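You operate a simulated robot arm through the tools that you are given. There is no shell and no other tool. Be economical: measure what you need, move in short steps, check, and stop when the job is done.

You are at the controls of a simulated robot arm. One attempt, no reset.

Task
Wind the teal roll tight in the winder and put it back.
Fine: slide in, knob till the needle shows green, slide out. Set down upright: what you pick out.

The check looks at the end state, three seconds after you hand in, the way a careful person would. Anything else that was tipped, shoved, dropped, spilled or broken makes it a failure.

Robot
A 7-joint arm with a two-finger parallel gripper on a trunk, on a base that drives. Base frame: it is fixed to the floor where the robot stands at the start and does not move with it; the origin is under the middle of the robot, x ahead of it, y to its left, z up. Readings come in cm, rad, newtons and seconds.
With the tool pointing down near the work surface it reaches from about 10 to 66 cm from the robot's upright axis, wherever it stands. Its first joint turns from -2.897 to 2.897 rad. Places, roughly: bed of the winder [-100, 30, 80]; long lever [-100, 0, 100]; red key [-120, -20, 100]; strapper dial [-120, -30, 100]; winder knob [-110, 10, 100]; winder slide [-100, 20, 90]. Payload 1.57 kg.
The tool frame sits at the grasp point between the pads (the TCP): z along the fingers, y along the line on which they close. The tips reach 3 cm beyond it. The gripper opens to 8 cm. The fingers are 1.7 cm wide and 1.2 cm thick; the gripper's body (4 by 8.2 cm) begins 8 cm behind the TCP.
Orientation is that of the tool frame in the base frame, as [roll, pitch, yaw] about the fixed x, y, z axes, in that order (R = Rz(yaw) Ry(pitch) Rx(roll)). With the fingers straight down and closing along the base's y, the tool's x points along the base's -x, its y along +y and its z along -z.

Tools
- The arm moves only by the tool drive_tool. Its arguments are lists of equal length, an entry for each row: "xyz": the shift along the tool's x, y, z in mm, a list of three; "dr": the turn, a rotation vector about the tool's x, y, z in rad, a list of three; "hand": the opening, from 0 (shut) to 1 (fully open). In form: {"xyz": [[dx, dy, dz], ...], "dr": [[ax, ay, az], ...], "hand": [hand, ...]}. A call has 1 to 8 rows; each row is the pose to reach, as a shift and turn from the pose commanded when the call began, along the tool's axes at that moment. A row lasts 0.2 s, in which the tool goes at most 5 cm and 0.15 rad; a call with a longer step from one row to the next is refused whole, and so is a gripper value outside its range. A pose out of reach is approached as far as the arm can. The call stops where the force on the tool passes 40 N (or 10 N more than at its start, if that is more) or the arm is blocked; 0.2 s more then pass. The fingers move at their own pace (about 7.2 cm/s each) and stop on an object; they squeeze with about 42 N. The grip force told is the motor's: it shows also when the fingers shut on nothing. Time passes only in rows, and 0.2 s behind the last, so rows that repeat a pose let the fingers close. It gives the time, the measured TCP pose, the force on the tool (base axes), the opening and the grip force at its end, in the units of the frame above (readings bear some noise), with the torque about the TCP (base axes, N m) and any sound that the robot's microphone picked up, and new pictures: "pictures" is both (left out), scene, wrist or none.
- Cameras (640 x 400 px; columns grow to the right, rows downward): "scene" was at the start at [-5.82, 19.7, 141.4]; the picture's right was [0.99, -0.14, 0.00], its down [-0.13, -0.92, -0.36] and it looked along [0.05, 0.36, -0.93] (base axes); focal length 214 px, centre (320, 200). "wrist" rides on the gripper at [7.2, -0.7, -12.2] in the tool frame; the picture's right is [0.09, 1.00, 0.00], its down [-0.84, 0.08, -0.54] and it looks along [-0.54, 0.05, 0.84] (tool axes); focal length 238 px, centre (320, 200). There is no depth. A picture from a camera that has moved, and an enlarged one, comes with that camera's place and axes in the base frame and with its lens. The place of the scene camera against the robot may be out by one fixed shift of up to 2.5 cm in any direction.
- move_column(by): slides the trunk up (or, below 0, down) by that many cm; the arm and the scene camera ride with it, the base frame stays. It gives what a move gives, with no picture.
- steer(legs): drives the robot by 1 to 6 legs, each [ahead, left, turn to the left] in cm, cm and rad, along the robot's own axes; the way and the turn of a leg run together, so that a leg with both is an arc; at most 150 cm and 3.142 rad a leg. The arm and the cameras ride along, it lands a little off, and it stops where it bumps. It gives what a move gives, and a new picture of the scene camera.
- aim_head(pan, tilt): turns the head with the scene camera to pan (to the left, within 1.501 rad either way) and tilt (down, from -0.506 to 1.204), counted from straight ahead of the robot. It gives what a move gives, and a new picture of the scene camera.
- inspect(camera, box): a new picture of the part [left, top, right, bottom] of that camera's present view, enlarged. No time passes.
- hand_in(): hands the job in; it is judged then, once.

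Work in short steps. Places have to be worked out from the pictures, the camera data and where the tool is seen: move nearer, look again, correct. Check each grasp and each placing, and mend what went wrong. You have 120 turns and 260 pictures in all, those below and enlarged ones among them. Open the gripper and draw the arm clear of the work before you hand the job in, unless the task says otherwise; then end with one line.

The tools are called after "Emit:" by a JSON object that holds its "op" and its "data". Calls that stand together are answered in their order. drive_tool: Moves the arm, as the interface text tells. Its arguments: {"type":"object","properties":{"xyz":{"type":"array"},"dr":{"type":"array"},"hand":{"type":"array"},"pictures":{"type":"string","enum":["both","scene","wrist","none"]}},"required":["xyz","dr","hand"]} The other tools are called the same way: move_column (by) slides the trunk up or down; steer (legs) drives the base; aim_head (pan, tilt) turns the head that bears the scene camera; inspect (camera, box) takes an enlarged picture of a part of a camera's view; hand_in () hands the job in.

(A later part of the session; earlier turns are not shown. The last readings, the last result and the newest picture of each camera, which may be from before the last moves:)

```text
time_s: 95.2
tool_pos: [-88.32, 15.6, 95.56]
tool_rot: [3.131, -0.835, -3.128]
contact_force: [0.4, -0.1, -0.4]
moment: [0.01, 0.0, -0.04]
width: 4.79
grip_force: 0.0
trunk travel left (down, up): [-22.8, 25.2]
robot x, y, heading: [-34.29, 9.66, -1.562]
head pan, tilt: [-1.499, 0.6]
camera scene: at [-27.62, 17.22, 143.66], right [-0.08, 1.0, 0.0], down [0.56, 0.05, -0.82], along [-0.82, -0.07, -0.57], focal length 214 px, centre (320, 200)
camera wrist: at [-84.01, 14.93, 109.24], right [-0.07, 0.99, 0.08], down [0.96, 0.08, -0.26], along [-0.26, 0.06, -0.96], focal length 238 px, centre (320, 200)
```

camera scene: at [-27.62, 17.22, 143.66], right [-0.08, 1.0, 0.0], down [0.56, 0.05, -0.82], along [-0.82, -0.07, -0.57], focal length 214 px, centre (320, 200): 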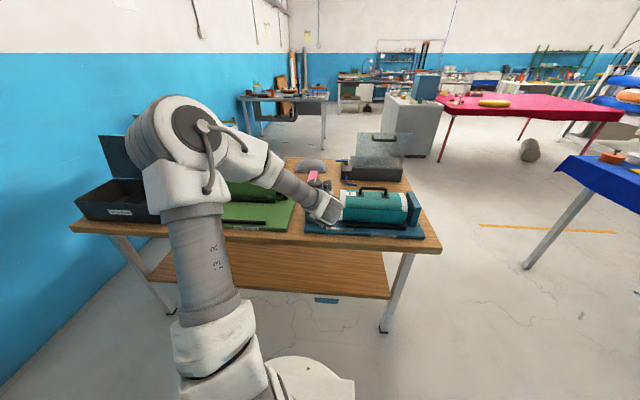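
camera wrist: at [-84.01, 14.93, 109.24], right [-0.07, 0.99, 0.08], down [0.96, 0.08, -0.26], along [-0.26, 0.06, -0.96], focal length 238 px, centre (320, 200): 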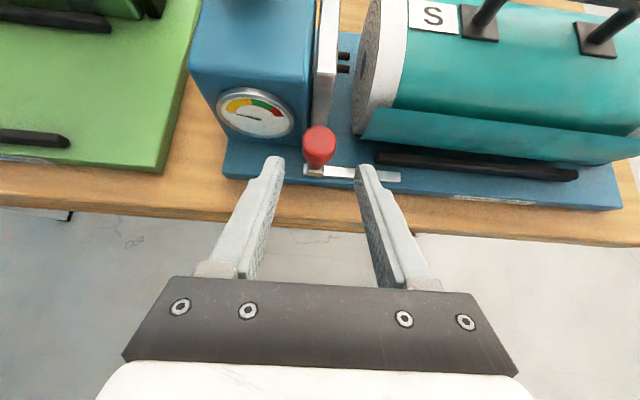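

The red grip's top is at (-92.5,15.5,94). I'll advance 3.2 cm with a small lift and close on it.

Emit:
{"op": "drive_tool", "data": {"xyz": [[8, -1, 16], [8, -1, 32], [8, -1, 32]], "dr": [[0, 0, 0], [0, 0, 0], [0, 0, 0]], "hand": [0.6, 0.6, 0.6], "pictures": "wrist"}}

```text
time_s: 96.0
tool_pos: [-91.11, 15.53, 94.37]
tool_rot: [3.132, -0.835, -3.128]
contact_force: [0.0, 0.2, 0.3]
moment: [0.0, 0.03, 0.01]
width: 4.8
grip_force: 0.0
trunk travel left (down, up): [-22.8, 25.2]
robot x, y, heading: [-34.28, 10.01, -1.56]
head pan, tilt: [-1.499, 0.6]
camera wrist: at [-86.88, 14.84, 107.94], right [-0.07, 0.99, 0.08], down [0.96, 0.08, -0.26], along [-0.26, 0.06, -0.96], focal length 238 px, centre (320, 200)
```

wrist: 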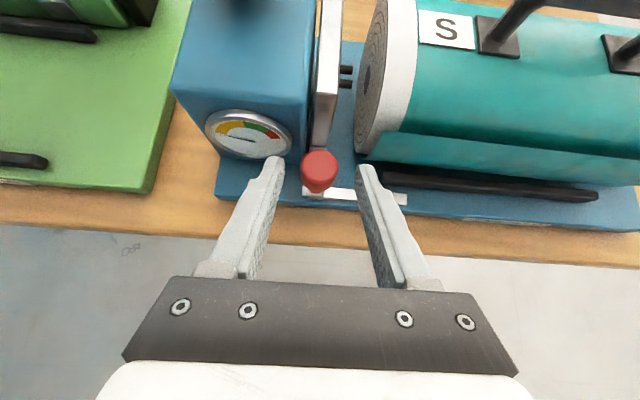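

Better baseline gives the grip's centre nearer (-94,15.5,90.7). I'll correct and advance 2 cm, then look.

Emit:
{"op": "drive_tool", "data": {"xyz": [[-8, 0, 10], [-8, 0, 20], [-8, 0, 20]], "dr": [[0, 0, 0], [0, 0, 0], [0, 0, 0]], "hand": [0.6, 0.6, 0.6], "pictures": "wrist"}}

```text
time_s: 96.8
tool_pos: [-92.0, 15.51, 92.37]
tool_rot: [3.131, -0.836, -3.128]
contact_force: [-0.1, -0.4, 0.0]
moment: [-0.03, -0.01, 0.0]
width: 4.8
grip_force: 0.2
trunk travel left (down, up): [-22.8, 25.2]
robot x, y, heading: [-34.29, 9.78, -1.558]
head pan, tilt: [-1.499, 0.6]
camera wrist: at [-87.72, 14.93, 105.94], right [-0.07, 0.99, 0.08], down [0.96, 0.08, -0.26], along [-0.26, 0.06, -0.96], focal length 238 px, centre (320, 200)
```

wrist: 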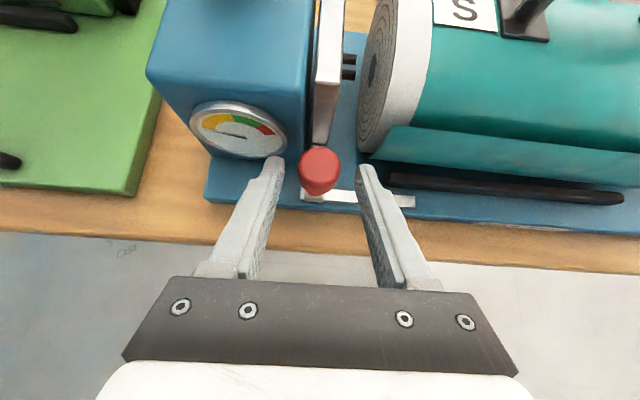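

The grip lies between the fingertips. Advance 1.2 cm and close.

Emit:
{"op": "drive_tool", "data": {"xyz": [[0, 0, 6], [0, 0, 12], [0, 0, 12], [0, 0, 12], [0, 0, 12]], "dr": [[0, 0, 0], [0, 0, 0], [0, 0, 0], [0, 0, 0], [0, 0, 0]], "hand": [0.6, 0.6, 0.1, 0.1, 0.1], "pictures": "wrist"}}

```text
time_s: 98.0
tool_pos: [-92.78, 15.5, 91.66]
tool_rot: [3.131, -0.836, -3.13]
contact_force: [1.6, -1.2, -1.7]
moment: [-0.04, 0.03, 0.02]
width: 2.93
grip_force: 38.9
trunk travel left (down, up): [-22.8, 25.2]
robot x, y, heading: [-34.45, 9.45, -1.559]
head pan, tilt: [-1.499, 0.6]
camera wrist: at [-88.52, 14.89, 105.21], right [-0.07, 0.99, 0.08], down [0.96, 0.08, -0.26], along [-0.26, 0.06, -0.96], focal length 238 px, centre (320, 200)
```

wrist: 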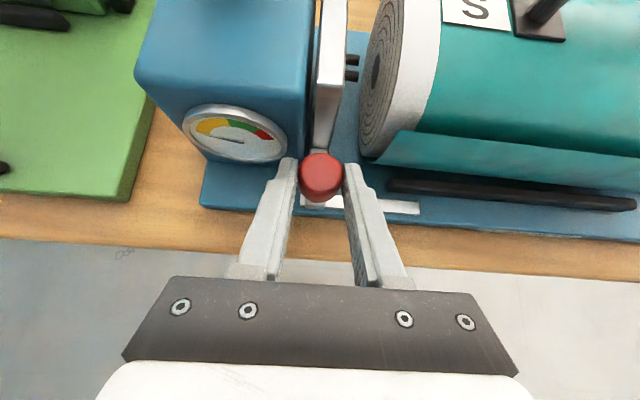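

Gripped (2.9 cm). I push the slide +y in small steps, watching the force.

Emit:
{"op": "drive_tool", "data": {"xyz": [[0, 4, 0], [0, 8, 0], [0, 12, 0], [0, 16, 0]], "dr": [[0, 0, 0], [0, 0, 0], [0, 0, 0], [0, 0, 0]], "hand": [0.1, 0.1, 0.1, 0.1], "pictures": "wrist"}}

```text
time_s: 99.0
tool_pos: [-92.83, 17.27, 91.66]
tool_rot: [3.131, -0.836, -3.127]
contact_force: [4.8, -0.3, -0.2]
moment: [0.01, -0.72, 0.03]
width: 2.93
grip_force: 39.2
trunk travel left (down, up): [-22.8, 25.2]
robot x, y, heading: [-34.37, 9.59, -1.562]
head pan, tilt: [-1.499, 0.6]
camera wrist: at [-88.51, 16.57, 105.21], right [-0.07, 0.99, 0.08], down [0.96, 0.08, -0.26], along [-0.26, 0.06, -0.96], focal length 238 px, centre (320, 200)
```

wrist: 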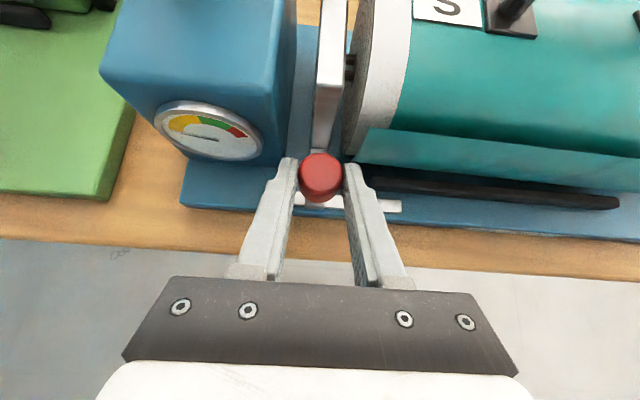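

The slide moves with it; the pins are about to enter the roll end. Continue.

Emit:
{"op": "drive_tool", "data": {"xyz": [[0, 3, 0], [0, 6, 0], [0, 9, 0], [0, 12, 0]], "dr": [[0, 0, 0], [0, 0, 0], [0, 0, 0], [0, 0, 0]], "hand": [0.1, 0.1, 0.1, 0.1], "pictures": "wrist"}}

Emit:
{"op": "inspect", "data": {"camera": "wrist", "box": [260, 0, 460, 200]}}

```text
time_s: 100.0
tool_pos: [-92.85, 18.45, 91.53]
tool_rot: [3.13, -0.84, -3.129]
contact_force: [-0.2, -1.3, 1.0]
moment: [0.04, -0.47, 0.0]
width: 2.91
grip_force: 38.2
trunk travel left (down, up): [-22.8, 25.2]
robot x, y, heading: [-34.25, 9.71, -1.557]
head pan, tilt: [-1.499, 0.6]
camera wrist: at [-88.49, 17.71, 105.2], right [-0.07, 0.99, 0.08], down [0.96, 0.08, -0.26], along [-0.26, 0.06, -0.96], focal length 238 px, centre (320, 200)
```

wrist: 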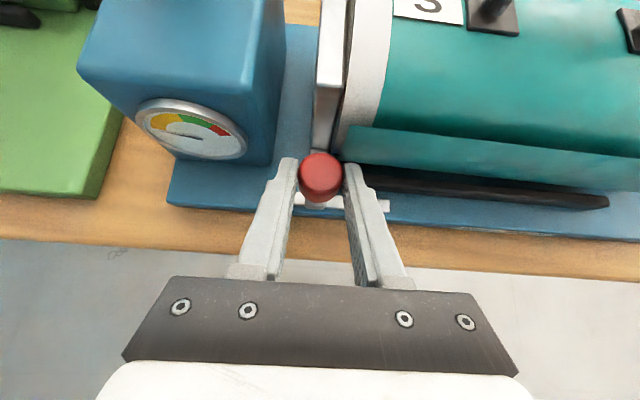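

```text
2.00 times, centred on (360, 100) of wrist
camera zoom: at [-88.49, 17.71, 105.2], right [-0.07, 0.99, 0.08], down [0.96, 0.08, -0.26], along [-0.26, 0.06, -0.96], focal length 477 px, centre (240, 400)
```

zoom: 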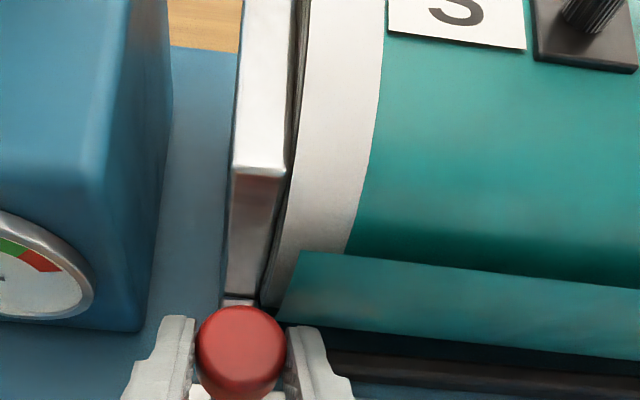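

Pins are inside the roll, and the jaw is almost at the end face. A few mm more.

Emit:
{"op": "drive_tool", "data": {"xyz": [[0, 3, 0], [0, 6, 0], [0, 9, 0], [0, 12, 0]], "dr": [[0, 0, 0], [0, 0, 0], [0, 0, 0], [0, 0, 0]], "hand": [0.1, 0.1, 0.1, 0.1], "pictures": "wrist"}}

Emit:
{"op": "inspect", "data": {"camera": "scene", "box": [280, 150, 460, 260]}}

```text
time_s: 101.0
tool_pos: [-92.7, 19.5, 91.56]
tool_rot: [3.128, -0.836, -3.128]
contact_force: [-6.6, -1.2, -1.9]
moment: [-0.09, 0.34, 0.11]
width: 2.94
grip_force: 39.3
trunk travel left (down, up): [-22.8, 25.2]
robot x, y, heading: [-34.07, 9.57, -1.558]
head pan, tilt: [-1.499, 0.6]
camera wrist: at [-88.51, 18.86, 105.21], right [-0.07, 0.99, 0.08], down [0.96, 0.08, -0.26], along [-0.26, 0.06, -0.96], focal length 238 px, centre (320, 200)
```

wrist: 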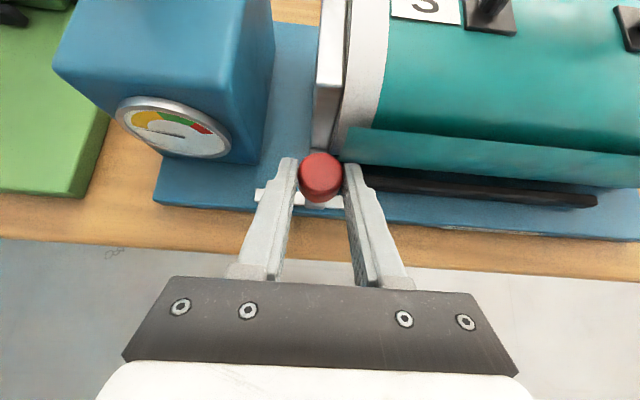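

```text
3.56 times, centred on (370, 205) of scene
camera zoom: at [-27.68, 17.22, 143.66], right [-0.08, 1.0, 0.0], down [0.56, 0.05, -0.82], along [-0.82, -0.07, -0.57], focal length 763 px, centre (142, 182)
```

zoom: 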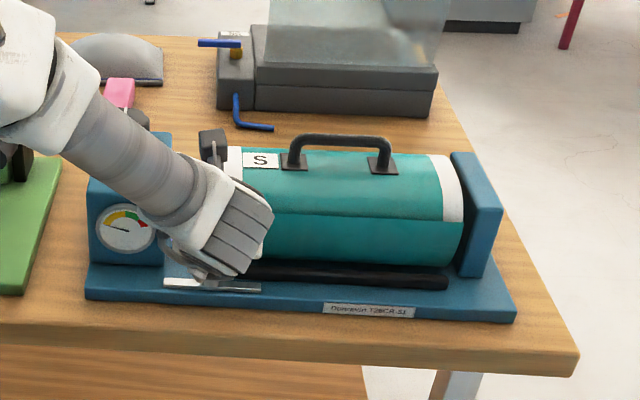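

The roll now moves with the slide toward the end wall. I continue until firm resistance.

Emit:
{"op": "drive_tool", "data": {"xyz": [[0, 3, 0], [0, 6, 0], [0, 9, 0]], "dr": [[0, 0, 0], [0, 0, 0], [0, 0, 0]], "hand": [0.1, 0.1, 0.1], "pictures": "wrist"}}

Emit:
{"op": "inspect", "data": {"camera": "scene", "box": [280, 150, 460, 260]}}

```text
time_s: 101.8
tool_pos: [-92.81, 19.94, 91.64]
tool_rot: [3.133, -0.836, -3.127]
contact_force: [-4.2, -11.2, -5.2]
moment: [-0.42, 0.19, 0.05]
width: 2.92
grip_force: 39.4
trunk travel left (down, up): [-22.8, 25.2]
robot x, y, heading: [-34.48, 9.63, -1.564]
head pan, tilt: [-1.499, 0.6]
camera wrist: at [-88.52, 19.42, 105.22], right [-0.07, 0.99, 0.07], down [0.96, 0.09, -0.26], along [-0.26, 0.05, -0.96], focal length 238 px, centre (320, 200)
```

wrist: 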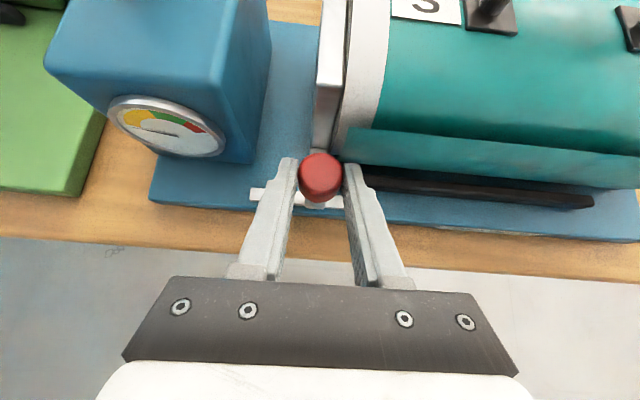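

```text
3.56 times, centred on (370, 205) of scene
camera zoom: at [-27.66, 17.13, 143.67], right [-0.08, 1.0, 0.0], down [0.56, 0.05, -0.82], along [-0.82, -0.07, -0.57], focal length 763 px, centre (142, 182)
```

zoom: 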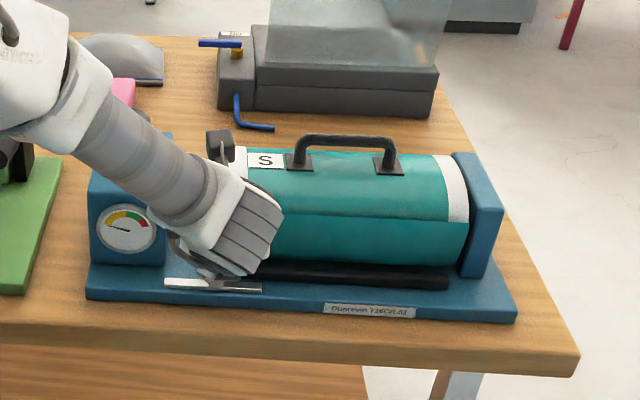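

Resistance of 11 N with the roll against the end wall. One slight further push to be sure it's seated.

Emit:
{"op": "drive_tool", "data": {"xyz": [[0, 3, 0], [0, 5, 0], [0, 5, 0]], "dr": [[0, 0, 0], [0, 0, 0], [0, 0, 0]], "hand": [0.1, 0.1, 0.1], "pictures": "none"}}

```text
time_s: 102.6
tool_pos: [-92.84, 20.08, 91.53]
tool_rot: [3.138, -0.838, -3.121]
contact_force: [3.1, -33.2, 4.6]
moment: [-0.68, -0.93, 0.55]
width: 2.93
grip_force: 39.7
trunk travel left (down, up): [-22.8, 25.2]
robot x, y, heading: [-34.04, 9.25, -1.561]
head pan, tilt: [-1.499, 0.6]
```

Firmly seated. I relax, open and withdraw.

Emit:
{"op": "drive_tool", "data": {"xyz": [[0, -6, 0], [0, -6, 0], [0, -6, 0], [0, -6, -40], [0, -6, -80]], "dr": [[0, 0, 0], [0, 0, 0], [0, 0, 0], [0, 0, 0], [0, 0, 0]], "hand": [0.1, 0.6, 0.6, 0.6, 0.6], "pictures": "wrist"}}

Emit:
{"op": "inspect", "data": {"camera": "wrist", "box": [120, 0, 440, 200]}}

```text
time_s: 103.8
tool_pos: [-86.87, 20.07, 97.17]
tool_rot: [3.13, -0.834, -3.129]
contact_force: [-0.3, 0.2, -0.4]
moment: [0.03, 0.02, 0.0]
width: 4.81
grip_force: 0.0
trunk travel left (down, up): [-22.8, 25.2]
robot x, y, heading: [-34.6, 9.83, -1.566]
head pan, tilt: [-1.499, 0.6]
camera wrist: at [-82.67, 19.53, 110.84], right [-0.07, 0.99, 0.08], down [0.96, 0.08, -0.26], along [-0.26, 0.06, -0.96], focal length 238 px, centre (320, 200)
```

wrist: 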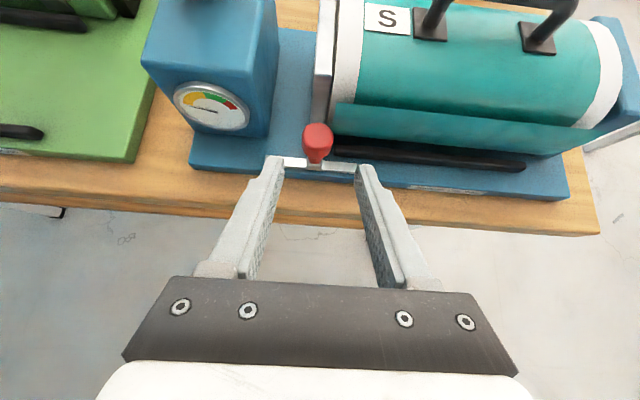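

```text
2.00 times, centred on (280, 100) of wrist
camera zoom: at [-82.67, 19.53, 110.84], right [-0.07, 0.99, 0.08], down [0.96, 0.08, -0.26], along [-0.26, 0.06, -0.96], focal length 477 px, centre (400, 400)
```

zoom: 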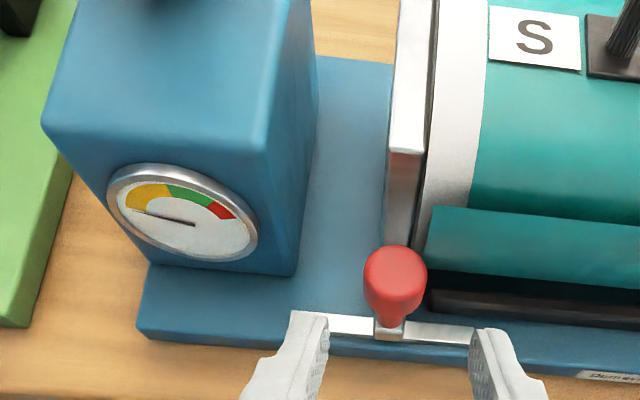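

Slide in; needle still low. Now the knob (about (-104,9.3,99)): I raise the trunk, bring the robot closer, and turn the tool vertical above it.

Emit:
{"op": "move_column", "data": {"by": 13}}

Emit:
{"op": "steer", "data": {"legs": [[0, -14, 0]]}}

Emit:
{"op": "drive_tool", "data": {"xyz": [[7, -18, 0], [14, -36, 0], [21, -54, 0], [28, -72, 1], [35, -90, 2], [42, -105, 2], [42, -105, 2]], "dr": [[0, -0.14, 0], [0, -0.28, 0], [0, -0.42, 0], [0, -0.56, 0], [0, -0.7, 0], [0, -0.835, 0], [0, -0.835, 0]], "hand": [0.7, 0.8, 0.9, 1, 1, 1, 1], "pictures": "both"}}

```text
time_s: 105.4
tool_pos: [-86.96, 20.18, 110.38]
tool_rot: [3.133, -0.837, -3.128]
contact_force: [-0.6, -0.6, -0.4]
moment: [0.0, 0.0, -0.01]
width: 4.8
grip_force: 0.1
trunk travel left (down, up): [-35.8, 12.2]
robot x, y, heading: [-34.03, 9.87, -1.56]
head pan, tilt: [-1.499, 0.6]
```

```text
time_s: 107.1
tool_pos: [-100.67, 20.23, 110.19]
tool_rot: [3.131, -0.837, -3.132]
contact_force: [0.2, -0.7, 0.6]
moment: [0.03, 0.02, 0.0]
width: 4.8
grip_force: 0.1
trunk travel left (down, up): [-35.8, 12.2]
robot x, y, heading: [-48.17, 9.67, -1.566]
head pan, tilt: [-1.499, 0.6]
camera scene: at [-41.44, 17.09, 156.66], right [-0.08, 1.0, 0.0], down [0.56, 0.04, -0.83], along [-0.82, -0.06, -0.56], focal length 214 px, centre (320, 200)
```

scene: 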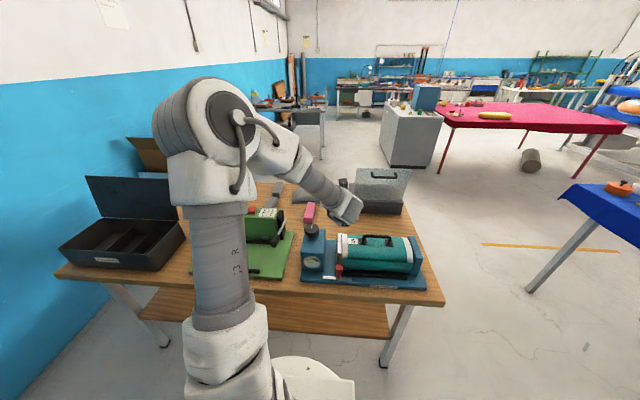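

```text
time_s: 108.7
tool_pos: [-103.57, 9.59, 113.26]
tool_rot: [3.133, 0.001, 3.141]
contact_force: [0.5, -0.3, 0.2]
moment: [-0.02, -0.02, 0.0]
width: 7.97
grip_force: 0.1
trunk travel left (down, up): [-35.8, 12.2]
robot x, y, heading: [-48.15, 9.64, -1.562]
head pan, tilt: [-1.499, 0.6]
camera scene: at [-41.45, 17.09, 156.66], right [-0.08, 1.0, 0.0], down [0.56, 0.04, -0.82], along [-0.82, -0.06, -0.57], focal length 214 px, centre (320, 200)
camera wrist: at [-110.76, 9.01, 125.51], right [-0.09, 1.0, 0.01], down [0.84, 0.07, 0.54], along [0.54, 0.06, -0.84], focal length 238 px, centre (320, 200)
```

scene: 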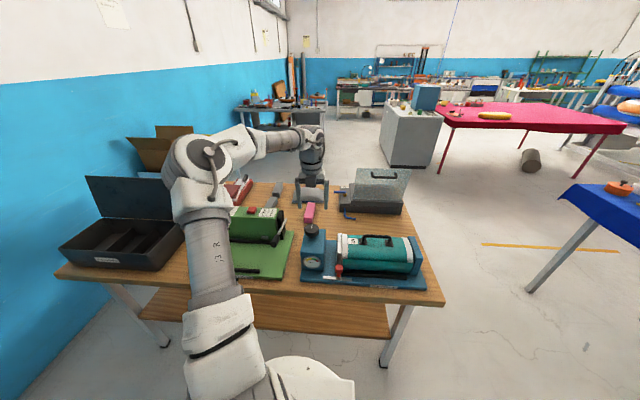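
wrist: 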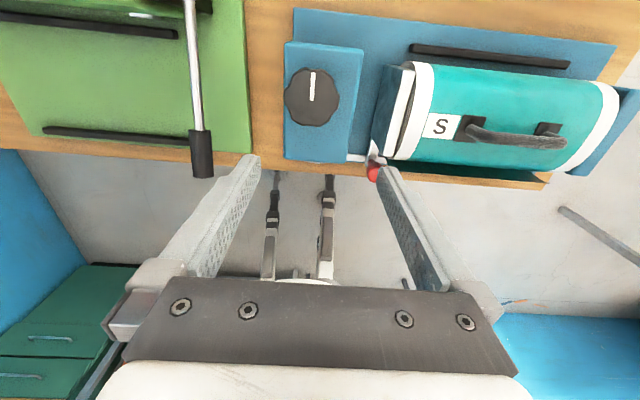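

The knob's top centre is at (-106.4,8.85,98.3), ~5.8 cm wide. I centre over it and descend most of the way.

Emit:
{"op": "drive_tool", "data": {"xyz": [[28.5, -7.5, 0], [28.5, -7.5, 45], [28.5, -7.5, 90]], "dr": [[0, 0, 0], [0, 0, 0], [0, 0, 0]], "hand": [1, 1, 1], "pictures": "wrist"}}

Emit:
{"op": "inspect", "data": {"camera": "scene", "box": [270, 180, 390, 300]}}

```text
time_s: 109.5
tool_pos: [-106.25, 8.95, 104.17]
tool_rot: [3.136, -0.003, -3.14]
contact_force: [0.8, -0.3, 0.6]
moment: [0.03, 0.02, 0.0]
width: 7.99
grip_force: 0.0
trunk travel left (down, up): [-35.8, 12.2]
robot x, y, heading: [-48.13, 9.95, -1.561]
head pan, tilt: [-1.499, 0.6]
camera wrist: at [-113.43, 8.33, 116.5], right [-0.09, 1.0, 0.01], down [0.84, 0.07, 0.54], along [0.54, 0.06, -0.84], focal length 238 px, centre (320, 200)
```

wrist: 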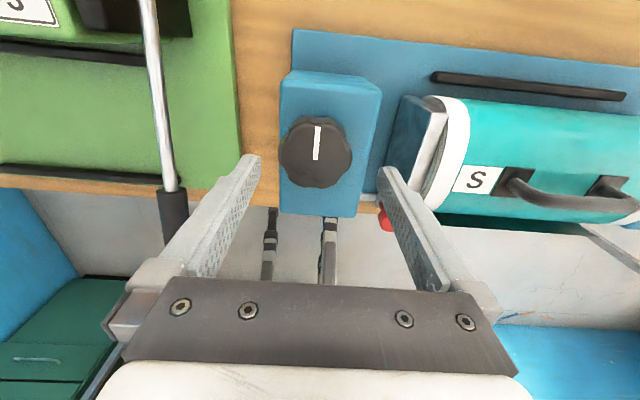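

```text
3.33 times, centred on (330, 240) of scene
camera zoom: at [-41.43, 17.09, 156.66], right [-0.08, 1.0, 0.0], down [0.56, 0.04, -0.83], along [-0.82, -0.06, -0.56], focal length 715 px, centre (287, 67)
```

zoom: 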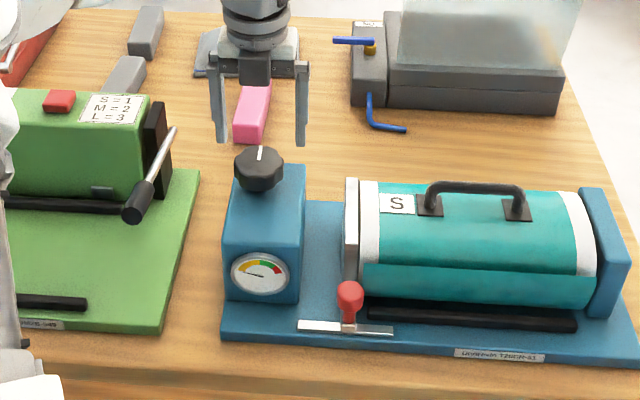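

Well centred. I descend 4.4 cm and close on the knob.

Emit:
{"op": "drive_tool", "data": {"xyz": [[2.5, 0, 20], [2.5, 0, 44], [2.5, 0, 44], [2.5, 0, 44], [2.5, 0, 44]], "dr": [[0, 0, 0], [0, 0, 0], [0, 0, 0], [0, 0, 0], [0, 0, 0]], "hand": [1, 1, 0.5, 0.4, 0.4], "pictures": "wrist"}}

Emit:
{"op": "inspect", "data": {"camera": "scene", "box": [270, 180, 390, 300]}}

```text
time_s: 110.7
tool_pos: [-106.8, 8.7, 99.68]
tool_rot: [3.137, -0.002, -3.14]
contact_force: [-1.2, -10.7, -2.6]
moment: [-1.06, 0.66, -0.07]
width: 5.97
grip_force: 44.9
trunk travel left (down, up): [-35.8, 12.2]
robot x, y, heading: [-47.98, 9.17, -1.569]
head pan, tilt: [-1.499, 0.6]
camera wrist: at [-113.87, 8.05, 111.94], right [-0.09, 1.0, 0.01], down [0.84, 0.08, 0.54], along [0.54, 0.06, -0.84], focal length 238 px, centre (320, 200)
```

wrist: 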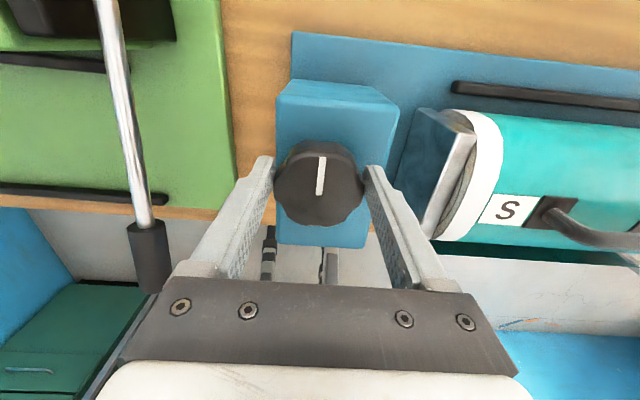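

```text
3.33 times, centred on (330, 240) of scene
camera zoom: at [-41.46, 16.99, 156.66], right [-0.08, 1.0, 0.0], down [0.56, 0.04, -0.82], along [-0.82, -0.06, -0.57], focal length 715 px, centre (287, 67)
```

zoom: 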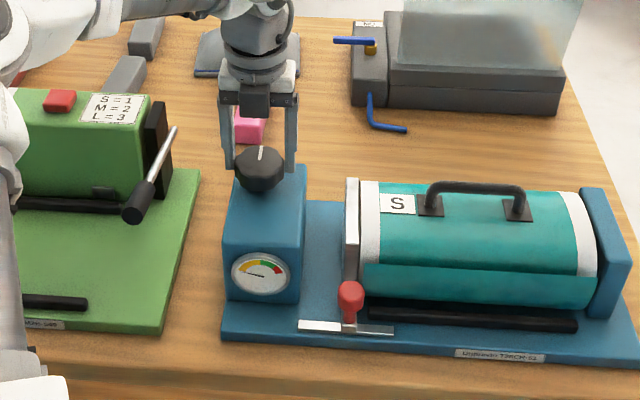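

Knob gripped. I turn it clockwise (seen from above) by 0.3 rad and check the needle.

Emit:
{"op": "drive_tool", "data": {"xyz": [[0, -2, 0], [0, -2, 0], [0, -2, 0], [0, -2, 0]], "dr": [[0, 0, 0.1], [0, 0, 0.2], [0, 0, 0.3], [0, 0, 0.3]], "hand": [0.4, 0.4, 0.4, 0.4], "pictures": "wrist"}}

Emit:
{"op": "inspect", "data": {"camera": "scene", "box": [290, 220, 340, 280]}}

```text
time_s: 111.7
tool_pos: [-106.73, 8.88, 99.66]
tool_rot: [3.134, -0.001, 2.84]
contact_force: [4.8, -2.4, -8.3]
moment: [-1.22, -0.21, -0.02]
width: 5.95
grip_force: 45.3
trunk travel left (down, up): [-35.8, 12.2]
robot x, y, heading: [-48.17, 9.32, -1.564]
head pan, tilt: [-1.499, 0.6]
camera wrist: at [-113.76, 10.41, 111.94], right [0.21, 0.98, 0.01], down [0.82, -0.18, 0.54], along [0.53, -0.11, -0.84], focal length 238 px, centre (320, 200)
```

wrist: 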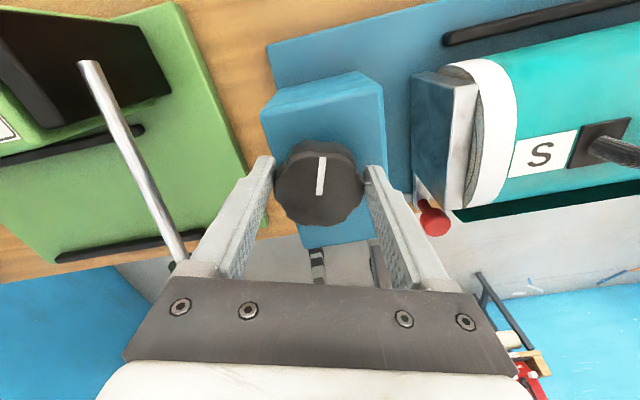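

```text
6.67 times, centred on (315, 250) of scene
camera zoom: at [-41.46, 17.08, 156.65], right [-0.08, 1.0, 0.0], down [0.56, 0.04, -0.82], along [-0.82, -0.06, -0.57], focal length 1430 px, centre (353, -133)
```

zoom: 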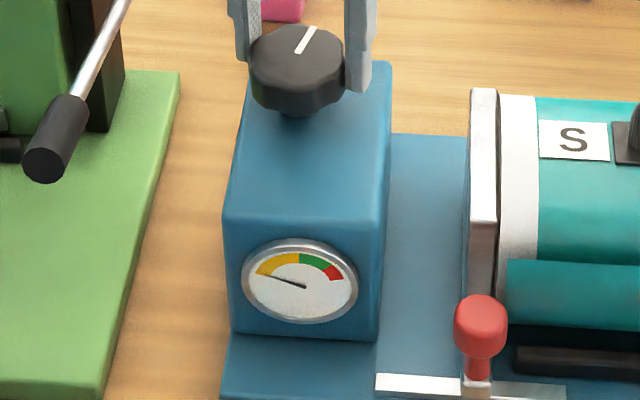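

The knob follows and the needle rose a little. Continue clockwise by 0.9 rad.

Emit:
{"op": "drive_tool", "data": {"xyz": [[0, 0, 0], [0, 0, 0], [0, 0, 0], [0, 0, 0], [0, 0, 0], [0, 0, 0], [0, 0, 0]], "dr": [[0, 0, 0.13], [0, 0, 0.26], [0, 0, 0.39], [0, 0, 0.52], [0, 0, 0.65], [0, 0, 0.78], [0, 0, 0.9]], "hand": [0.4, 0.4, 0.4, 0.4, 0.4, 0.4, 0.4], "pictures": "wrist"}}

Emit:
{"op": "inspect", "data": {"camera": "scene", "box": [290, 220, 340, 280]}}

```text
time_s: 112.5
tool_pos: [-105.44, 8.26, 99.58]
tool_rot: [-3.118, -0.007, 2.504]
contact_force: [-15.4, -21.3, -6.5]
moment: [-0.14, -0.15, 0.15]
width: 6.03
grip_force: 16.3
out of reach, approached as far as the arm can: row 3, 4
trunk travel left (down, up): [-35.8, 12.2]
robot x, y, heading: [-48.32, 9.57, -1.562]
head pan, tilt: [-1.499, 0.6]
stopped in row 4: the force on the tool passed its limit at 49 N (the readings are from after the stop); the commanded pose is now the measured one
camera wrist: at [-111.32, 12.42, 111.98], right [0.52, 0.85, -0.02], down [0.73, -0.43, 0.53], along [0.45, -0.29, -0.85], focal length 238 px, centre (320, 200)
```

wrist: 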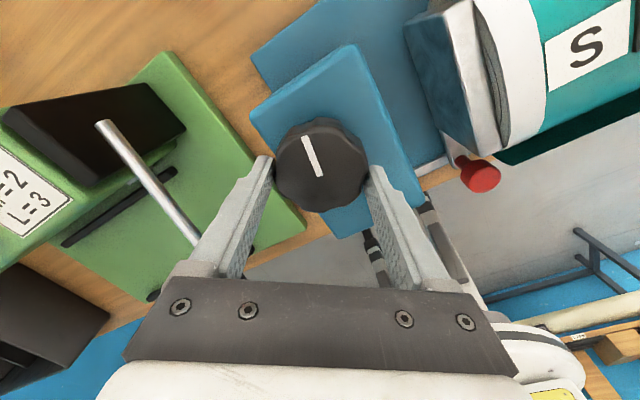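

```text
6.67 times, centred on (315, 250) of scene
camera zoom: at [-41.77, 16.87, 156.67], right [-0.08, 1.0, 0.0], down [0.56, 0.05, -0.82], along [-0.82, -0.07, -0.57], focal length 1430 px, centre (353, -133)
```

zoom: 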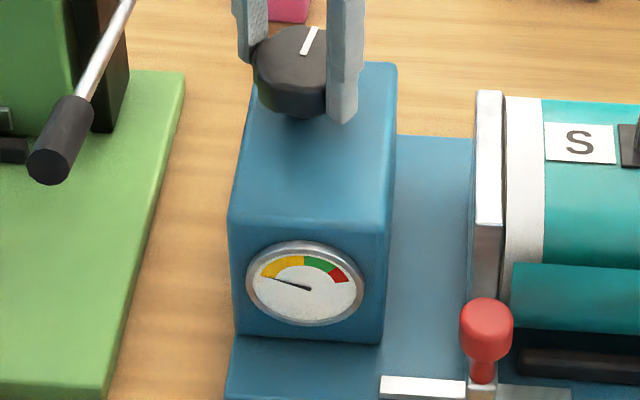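

A wrist limit stopped this turn. I release, lift off, re-centre, and wind the wrist back counter-clockwise for a longer stroke.

Emit:
{"op": "drive_tool", "data": {"xyz": [[0, 0, 0], [0, 0, 0], [0, 0, 0], [0, 0, -20], [14, -3, -40]], "dr": [[0, 0, 0], [0, 0, 0], [0, 0, 0], [0, 0, 0], [0, 0, -0.1]], "hand": [0.8, 1, 1, 1, 1], "pictures": "none"}}

Emit:
{"op": "drive_tool", "data": {"xyz": [[0, 0, 0], [0, 0, 0], [0, 0, 0], [0, 0, 0], [0, 0, 0], [0, 0, 0], [0, 0, 0], [0, 0, 0]], "dr": [[0, 0, -0.15], [0, 0, -0.3], [0, 0, -0.45], [0, 0, -0.6], [0, 0, -0.75], [0, 0, -0.9], [0, 0, -1.05], [0, 0, -1.2]], "hand": [1, 1, 1, 1, 1, 1, 1, 1], "pictures": "none"}}

Emit:
{"op": "drive_tool", "data": {"xyz": [[0, 0, 0], [0, 0, 0], [0, 0, 0], [0, 0, 0], [0, 0, 0], [0, 0, 0], [0, 0, 0]], "dr": [[0, 0, -0.15], [0, 0, -0.3], [0, 0, -0.45], [0, 0, -0.6], [0, 0, -0.75], [0, 0, -0.9], [0, 0, -0.9]], "hand": [1, 1, 1, 1, 1, 1, 1], "pictures": "both"}}

```text
time_s: 113.7
tool_pos: [-106.33, 9.75, 103.84]
tool_rot: [-3.126, -0.011, 2.591]
contact_force: [1.0, -0.2, -0.1]
moment: [0.01, 0.0, -0.01]
width: 7.98
grip_force: 0.1
trunk travel left (down, up): [-35.8, 12.2]
robot x, y, heading: [-48.21, 9.75, -1.563]
head pan, tilt: [-1.499, 0.6]
```

```text
time_s: 115.5
tool_pos: [-106.32, 9.8, 103.77]
tool_rot: [3.134, -0.019, -2.488]
contact_force: [0.3, 0.5, 0.2]
moment: [0.02, -0.03, 0.02]
width: 8.02
grip_force: 0.0
trunk travel left (down, up): [-35.8, 12.2]
robot x, y, heading: [-48.24, 9.36, -1.564]
head pan, tilt: [-1.499, 0.6]
```

```text
time_s: 117.1
tool_pos: [-106.36, 9.81, 103.8]
tool_rot: [3.121, -0.01, -1.588]
contact_force: [0.2, -0.3, 0.0]
moment: [0.01, 0.01, 0.01]
width: 7.99
grip_force: 0.1
trunk travel left (down, up): [-35.8, 12.2]
robot x, y, heading: [-48.1, 9.67, -1.556]
head pan, tilt: [-1.499, 0.6]
camera scene: at [-41.53, 17.07, 156.66], right [-0.08, 1.0, 0.0], down [0.56, 0.04, -0.83], along [-0.82, -0.07, -0.56], focal length 214 px, centre (320, 200)
camera wrist: at [-105.49, 2.77, 116.09], right [-1.0, -0.07, 0.02], down [-0.05, 0.84, 0.54], along [-0.06, 0.53, -0.84], focal length 238 px, centre (320, 200)
```

scene: 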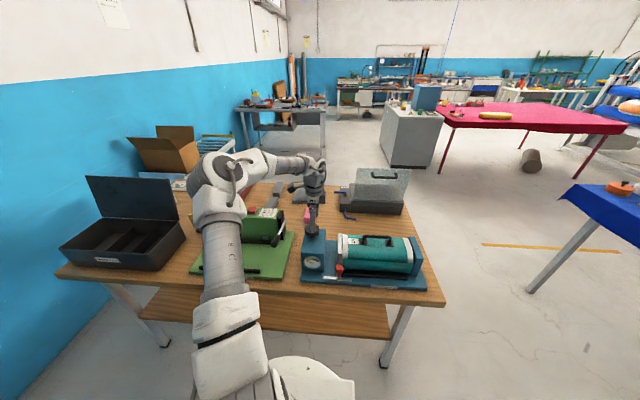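
wrist: 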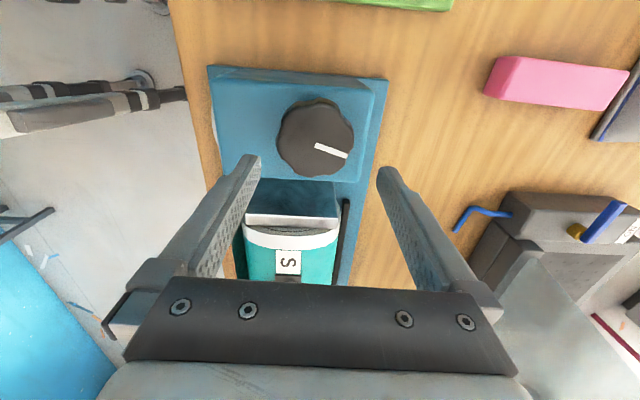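

I centre on the knob, descend, grip again, then turn clockwise 0.9 rad.

Emit:
{"op": "drive_tool", "data": {"xyz": [[12, 0, 0], [12, 0, 20], [12, 0, 41], [12, 0, 41], [12, 0, 41], [12, 0, 41]], "dr": [[0.015, 0, 0], [0.015, 0, 0], [0.015, 0, 0], [0.015, 0, 0], [0.015, 0, 0], [0.015, 0, 0]], "hand": [1, 1, 1, 0.6, 0.4, 0.4], "pictures": "wrist"}}

```text
time_s: 118.5
tool_pos: [-106.06, 8.76, 99.63]
tool_rot: [-3.138, -0.008, -1.591]
contact_force: [34.4, -1.7, -4.6]
moment: [0.59, -0.26, -0.01]
width: 5.95
grip_force: 45.0
trunk travel left (down, up): [-35.8, 12.2]
robot x, y, heading: [-47.93, 9.33, -1.56]
head pan, tilt: [-1.499, 0.6]
camera wrist: at [-105.45, 1.66, 111.96], right [-1.0, -0.07, 0.0], down [-0.06, 0.84, 0.53], along [-0.04, 0.53, -0.85], focal length 238 px, centre (320, 200)
```

wrist: 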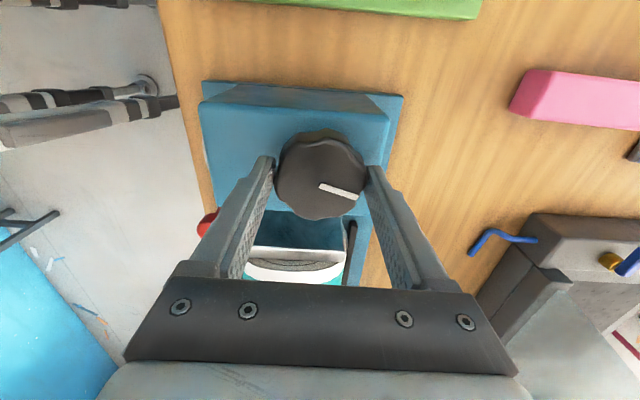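

The grip pulls 34 N in x, so the knob's true centre is about x=-106.0; I shift 4 mm while turning.

Emit:
{"op": "drive_tool", "data": {"xyz": [[0, -4, 0], [0, -4, 0]], "dr": [[0, 0, 0], [0, 0, 0]], "hand": [0.4, 0.4], "pictures": "none"}}

Emit:
{"op": "drive_tool", "data": {"xyz": [[0, 0, 0], [0, 0, 0], [0, 0, 0], [0, 0, 0]], "dr": [[0, 0, 0.12], [0, 0, 0.24], [0, 0, 0.36], [0, 0, 0.36]], "hand": [0.4, 0.4, 0.4, 0.4], "pictures": "none"}}

Emit:
{"op": "inspect", "data": {"camera": "scene", "box": [290, 220, 340, 280]}}

```text
time_s: 119.1
tool_pos: [-106.0, 8.66, 99.7]
tool_rot: [-3.141, -0.008, -1.591]
contact_force: [16.4, 3.8, -17.7]
moment: [-0.29, -1.19, 0.01]
width: 5.95
grip_force: 44.7
trunk travel left (down, up): [-35.8, 12.2]
robot x, y, heading: [-47.97, 9.39, -1.562]
head pan, tilt: [-1.499, 0.6]
```

```text
time_s: 120.1
tool_pos: [-106.11, 8.61, 99.56]
tool_rot: [-3.139, -0.009, -1.954]
contact_force: [14.4, 5.3, -27.3]
moment: [0.31, 0.6, 0.01]
width: 5.95
grip_force: 45.0
trunk travel left (down, up): [-35.8, 12.2]
robot x, y, heading: [-47.91, 9.44, -1.563]
head pan, tilt: [-1.499, 0.6]
```

```text
6.67 times, centred on (315, 250) of scene
camera zoom: at [-41.6, 17.12, 156.65], right [-0.08, 1.0, 0.0], down [0.56, 0.04, -0.82], along [-0.82, -0.07, -0.57], focal length 1430 px, centre (353, -133)
```

zoom: 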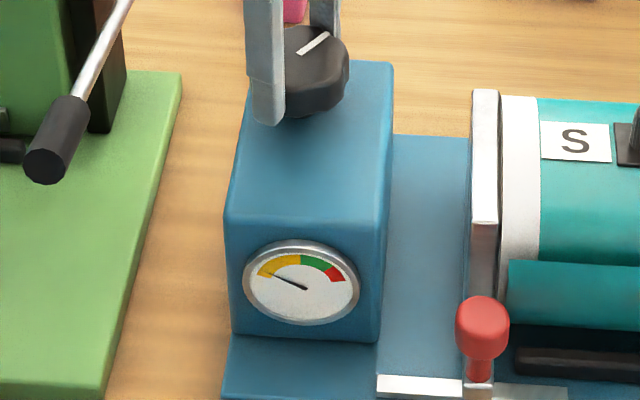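

The needle rises steadily. I continue clockwise, lowering 2 mm to relieve the vertical force.

Emit:
{"op": "drive_tool", "data": {"xyz": [[0, -1.5, 2], [0, -1.5, 2], [0, -1.5, 2], [0, -1.5, 2], [0, -1.5, 2]], "dr": [[0, 0, 0.12], [0, 0, 0.24], [0, 0, 0.36], [0, 0, 0.48], [0, 0, 0.48]], "hand": [0.4, 0.4, 0.4, 0.4, 0.4], "pictures": "none"}}

Emit:
{"op": "drive_tool", "data": {"xyz": [[0, 0, 0], [0, 0, 0], [0, 0, 0], [0, 0, 0], [0, 0, 0]], "dr": [[0, 0, 0.12], [0, 0, 0.24], [0, 0, 0.36], [0, 0, 0.48], [0, 0, 0.48]], "hand": [0.4, 0.4, 0.4, 0.4, 0.4], "pictures": "none"}}

Emit:
{"op": "inspect", "data": {"camera": "scene", "box": [290, 220, 340, 280]}}

```text
time_s: 121.3
tool_pos: [-106.13, 8.63, 99.65]
tool_rot: [3.141, -0.011, -2.432]
contact_force: [4.4, 11.1, -3.4]
moment: [1.61, 0.39, 0.0]
width: 5.96
grip_force: 44.8
trunk travel left (down, up): [-35.8, 12.2]
robot x, y, heading: [-47.63, 9.51, -1.566]
head pan, tilt: [-1.499, 0.6]
```

```text
time_s: 122.5
tool_pos: [-106.03, 8.71, 99.79]
tool_rot: [-3.136, -0.01, -2.912]
contact_force: [-9.2, 13.5, 14.3]
moment: [1.43, 0.01, 0.02]
width: 5.94
grip_force: 45.3
trunk travel left (down, up): [-35.8, 12.2]
robot x, y, heading: [-48.05, 9.42, -1.566]
head pan, tilt: [-1.499, 0.6]
```

```text
6.67 times, centred on (315, 250) of scene
camera zoom: at [-41.5, 17.18, 156.67], right [-0.08, 1.0, 0.0], down [0.56, 0.04, -0.83], along [-0.82, -0.07, -0.56], focal length 1430 px, centre (353, -133)
```

zoom: 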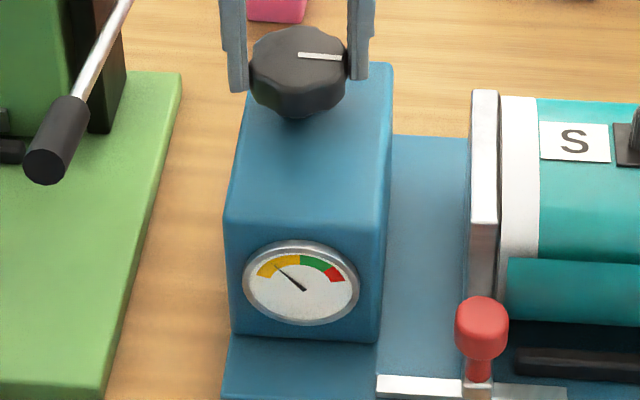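

Needle about halfway through yellow. I continue to the wrist limit (another 0.6 rad).

Emit:
{"op": "drive_tool", "data": {"xyz": [[0, 0, 0], [0, 0, 0], [0, 0, 0], [0, 0, 0], [0, 0, 0]], "dr": [[0, 0, 0.13], [0, 0, 0.26], [0, 0, 0.39], [0, 0, 0.5], [0, 0, 0.5]], "hand": [0.4, 0.4, 0.4, 0.4, 0.4], "pictures": "none"}}

Emit:
{"op": "inspect", "data": {"camera": "scene", "box": [290, 220, 340, 280]}}

```text
time_s: 123.7
tool_pos: [-106.08, 8.78, 99.73]
tool_rot: [-3.132, -0.01, 2.869]
contact_force: [-16.4, 8.0, 24.8]
moment: [1.07, 0.6, -0.01]
width: 5.97
grip_force: 45.6
trunk travel left (down, up): [-35.8, 12.2]
robot x, y, heading: [-48.21, 9.62, -1.563]
head pan, tilt: [-1.499, 0.6]
```

```text
6.67 times, centred on (315, 250) of scene
camera zoom: at [-41.48, 17.13, 156.66], right [-0.08, 1.0, 0.0], down [0.56, 0.04, -0.83], along [-0.82, -0.07, -0.56], focal length 1430 px, centre (353, -133)
```

zoom: 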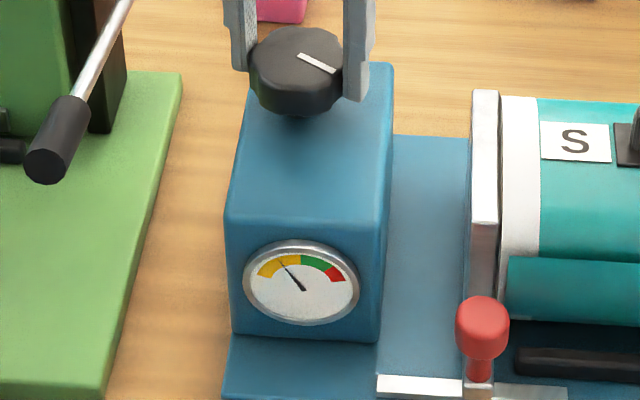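

Needle nears green. Regrip: open, lift, wind the wrist back.

Emit:
{"op": "drive_tool", "data": {"xyz": [[0, 0, 0], [0, 0, 0], [0, 0, 0], [0, 0, -20], [0, 0, -41]], "dr": [[0, 0, 0], [0, 0, 0], [0, 0, 0], [0, 0, 0], [0, 0, -0.1]], "hand": [0.8, 1, 1, 1, 1], "pictures": "none"}}

Emit:
{"op": "drive_tool", "data": {"xyz": [[0, 0, 0], [0, 0, 0], [0, 0, 0], [0, 0, 0], [0, 0, 0], [0, 0, 0], [0, 0, 0], [0, 0, 0]], "dr": [[0, 0, -0.15], [0, 0, -0.3], [0, 0, -0.45], [0, 0, -0.6], [0, 0, -0.75], [0, 0, -0.9], [0, 0, -1.05], [0, 0, -1.2]], "hand": [1, 1, 1, 1, 1, 1, 1, 1], "pictures": "none"}}

Emit:
{"op": "drive_tool", "data": {"xyz": [[0, 0, 0], [0, 0, 0], [0, 0, 0], [0, 0, 0], [0, 0, 0], [0, 0, 0], [0, 0, 0]], "dr": [[0, 0, -0.15], [0, 0, -0.3], [0, 0, -0.45], [0, 0, -0.6], [0, 0, -0.75], [0, 0, -0.8], [0, 0, -0.8]], "hand": [1, 1, 1, 1, 1, 1, 1], "pictures": "wrist"}}

```text
time_s: 124.9
tool_pos: [-105.88, 8.66, 103.52]
tool_rot: [-3.134, -0.003, 2.974]
contact_force: [0.4, -0.1, 0.5]
moment: [-0.04, 0.04, -0.01]
width: 8.01
grip_force: 0.0
trunk travel left (down, up): [-35.8, 12.2]
robot x, y, heading: [-48.02, 9.42, -1.557]
head pan, tilt: [-1.499, 0.6]
```

```text
time_s: 126.7
tool_pos: [-105.78, 8.54, 103.64]
tool_rot: [3.141, -0.01, -2.109]
contact_force: [0.3, -1.0, -0.1]
moment: [-0.03, 0.02, 0.05]
width: 8.01
grip_force: 0.0
trunk travel left (down, up): [-35.8, 12.2]
robot x, y, heading: [-48.01, 9.18, -1.56]
head pan, tilt: [-1.499, 0.6]
```

```text
time_s: 128.3
tool_pos: [-105.96, 8.53, 103.58]
tool_rot: [3.133, -0.007, -1.309]
contact_force: [0.4, -1.4, 0.6]
moment: [0.03, -0.02, 0.0]
width: 7.99
grip_force: 0.1
trunk travel left (down, up): [-35.8, 12.2]
robot x, y, heading: [-48.02, 9.24, -1.565]
head pan, tilt: [-1.499, 0.6]
camera wrist: at [-103.33, 1.98, 115.98], right [-0.94, -0.35, 0.01], down [-0.29, 0.79, 0.54], along [-0.19, 0.5, -0.84], focal length 238 px, centre (320, 200)
```

wrist: 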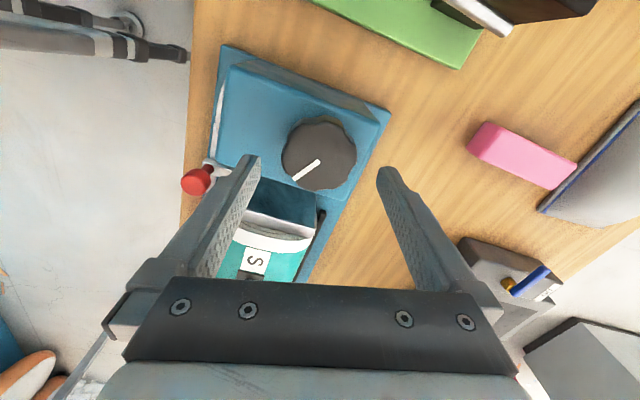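

Centred. Descend, grip, and turn on.

Emit:
{"op": "drive_tool", "data": {"xyz": [[0, 0, 20], [0, 0, 39], [0, 0, 39], [0, 0, 39], [0, 0, 39]], "dr": [[0, 0, 0], [0, 0, 0], [0, 0, 0], [0, 0, 0], [0, 0, 0]], "hand": [1, 1, 0.6, 0.4, 0.4], "pictures": "none"}}

Emit:
{"op": "drive_tool", "data": {"xyz": [[0, 0, 0], [0, 0, 0], [0, 0, 0], [0, 0, 0], [0, 0, 0]], "dr": [[0, 0, 0.12], [0, 0, 0.24], [0, 0, 0.36], [0, 0, 0.48], [0, 0, 0.48]], "hand": [0.4, 0.4, 0.4, 0.4, 0.4], "pictures": "none"}}

Emit:
{"op": "drive_tool", "data": {"xyz": [[0, 0, 0], [0, 0, 0], [0, 0, 0], [0, 0, 0], [0, 0, 0]], "dr": [[0, 0, 0.12], [0, 0, 0.24], [0, 0, 0.36], [0, 0, 0.48], [0, 0, 0.48]], "hand": [0.4, 0.4, 0.4, 0.4, 0.4], "pictures": "none"}}

Emit:
{"op": "inspect", "data": {"camera": "scene", "box": [290, 220, 340, 280]}}

```text
time_s: 129.5
tool_pos: [-105.77, 8.38, 99.88]
tool_rot: [3.137, -0.008, -1.311]
contact_force: [1.9, 1.3, -2.4]
moment: [-0.16, -0.23, 0.0]
width: 5.96
grip_force: 45.0
trunk travel left (down, up): [-35.8, 12.2]
robot x, y, heading: [-47.85, 9.67, -1.561]
head pan, tilt: [-1.499, 0.6]
```

```text
time_s: 130.7
tool_pos: [-106.02, 8.48, 99.89]
tool_rot: [3.14, -0.009, -1.793]
contact_force: [-3.3, -1.7, 1.2]
moment: [-0.01, 0.26, 0.05]
width: 5.95
grip_force: 44.7
trunk travel left (down, up): [-35.8, 12.2]
robot x, y, heading: [-47.93, 9.0, -1.561]
head pan, tilt: [-1.499, 0.6]
```

```text
time_s: 131.9
tool_pos: [-106.14, 8.52, 100.0]
tool_rot: [3.141, -0.013, -2.273]
contact_force: [-21.8, -4.5, 16.1]
moment: [0.31, -0.09, 0.05]
width: 5.94
grip_force: 44.6
trunk travel left (down, up): [-35.8, 12.2]
robot x, y, heading: [-48.16, 9.41, -1.563]
head pan, tilt: [-1.499, 0.6]
```

```text
6.67 times, centred on (315, 250) of scene
camera zoom: at [-41.63, 17.03, 156.68], right [-0.08, 1.0, 0.0], down [0.56, 0.05, -0.82], along [-0.82, -0.07, -0.57], focal length 1430 px, centre (353, -133)
```

zoom: 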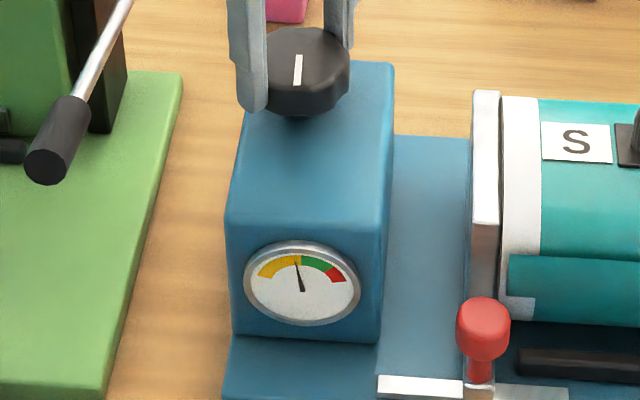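

Needle at the yellow/green border. About 0.8 rad more should centre it in the green; I go 0.6 first.

Emit:
{"op": "drive_tool", "data": {"xyz": [[2, 2, -1], [2, 2, -1], [2, 2, -1], [2, 2, -1], [2, 2, -1], [2, 2, -1]], "dr": [[0, 0, 0.12], [0, 0, 0.24], [0, 0, 0.36], [0, 0, 0.48], [0, 0, 0.6], [0, 0, 0.6]], "hand": [0.4, 0.4, 0.4, 0.4, 0.4, 0.4], "pictures": "none"}}

Emit:
{"op": "inspect", "data": {"camera": "scene", "box": [300, 250, 330, 275]}}

```text
time_s: 133.3
tool_pos: [-106.31, 8.68, 99.98]
tool_rot: [-3.137, -0.009, -2.873]
contact_force: [-16.0, 4.1, 20.7]
moment: [1.05, 0.26, 0.0]
width: 5.92
grip_force: 44.3
trunk travel left (down, up): [-35.8, 12.2]
robot x, y, heading: [-47.89, 9.82, -1.566]
head pan, tilt: [-1.499, 0.6]
```

```text
16.00 times, centred on (315, 262) of scene
camera zoom: at [-41.51, 17.11, 156.66], right [-0.08, 1.0, 0.0], down [0.56, 0.04, -0.83], along [-0.82, -0.07, -0.56], focal length 3432 px, centre (400, -800)
```

zoom: 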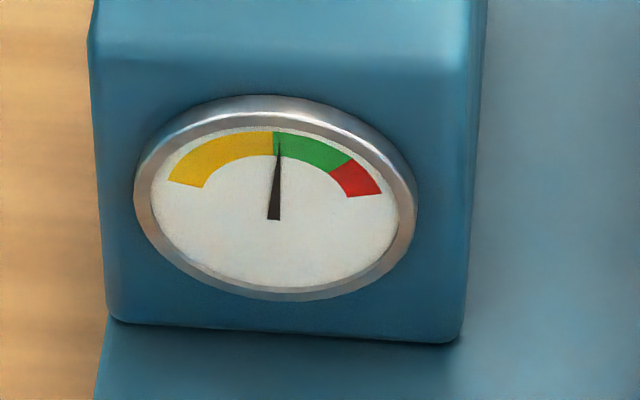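

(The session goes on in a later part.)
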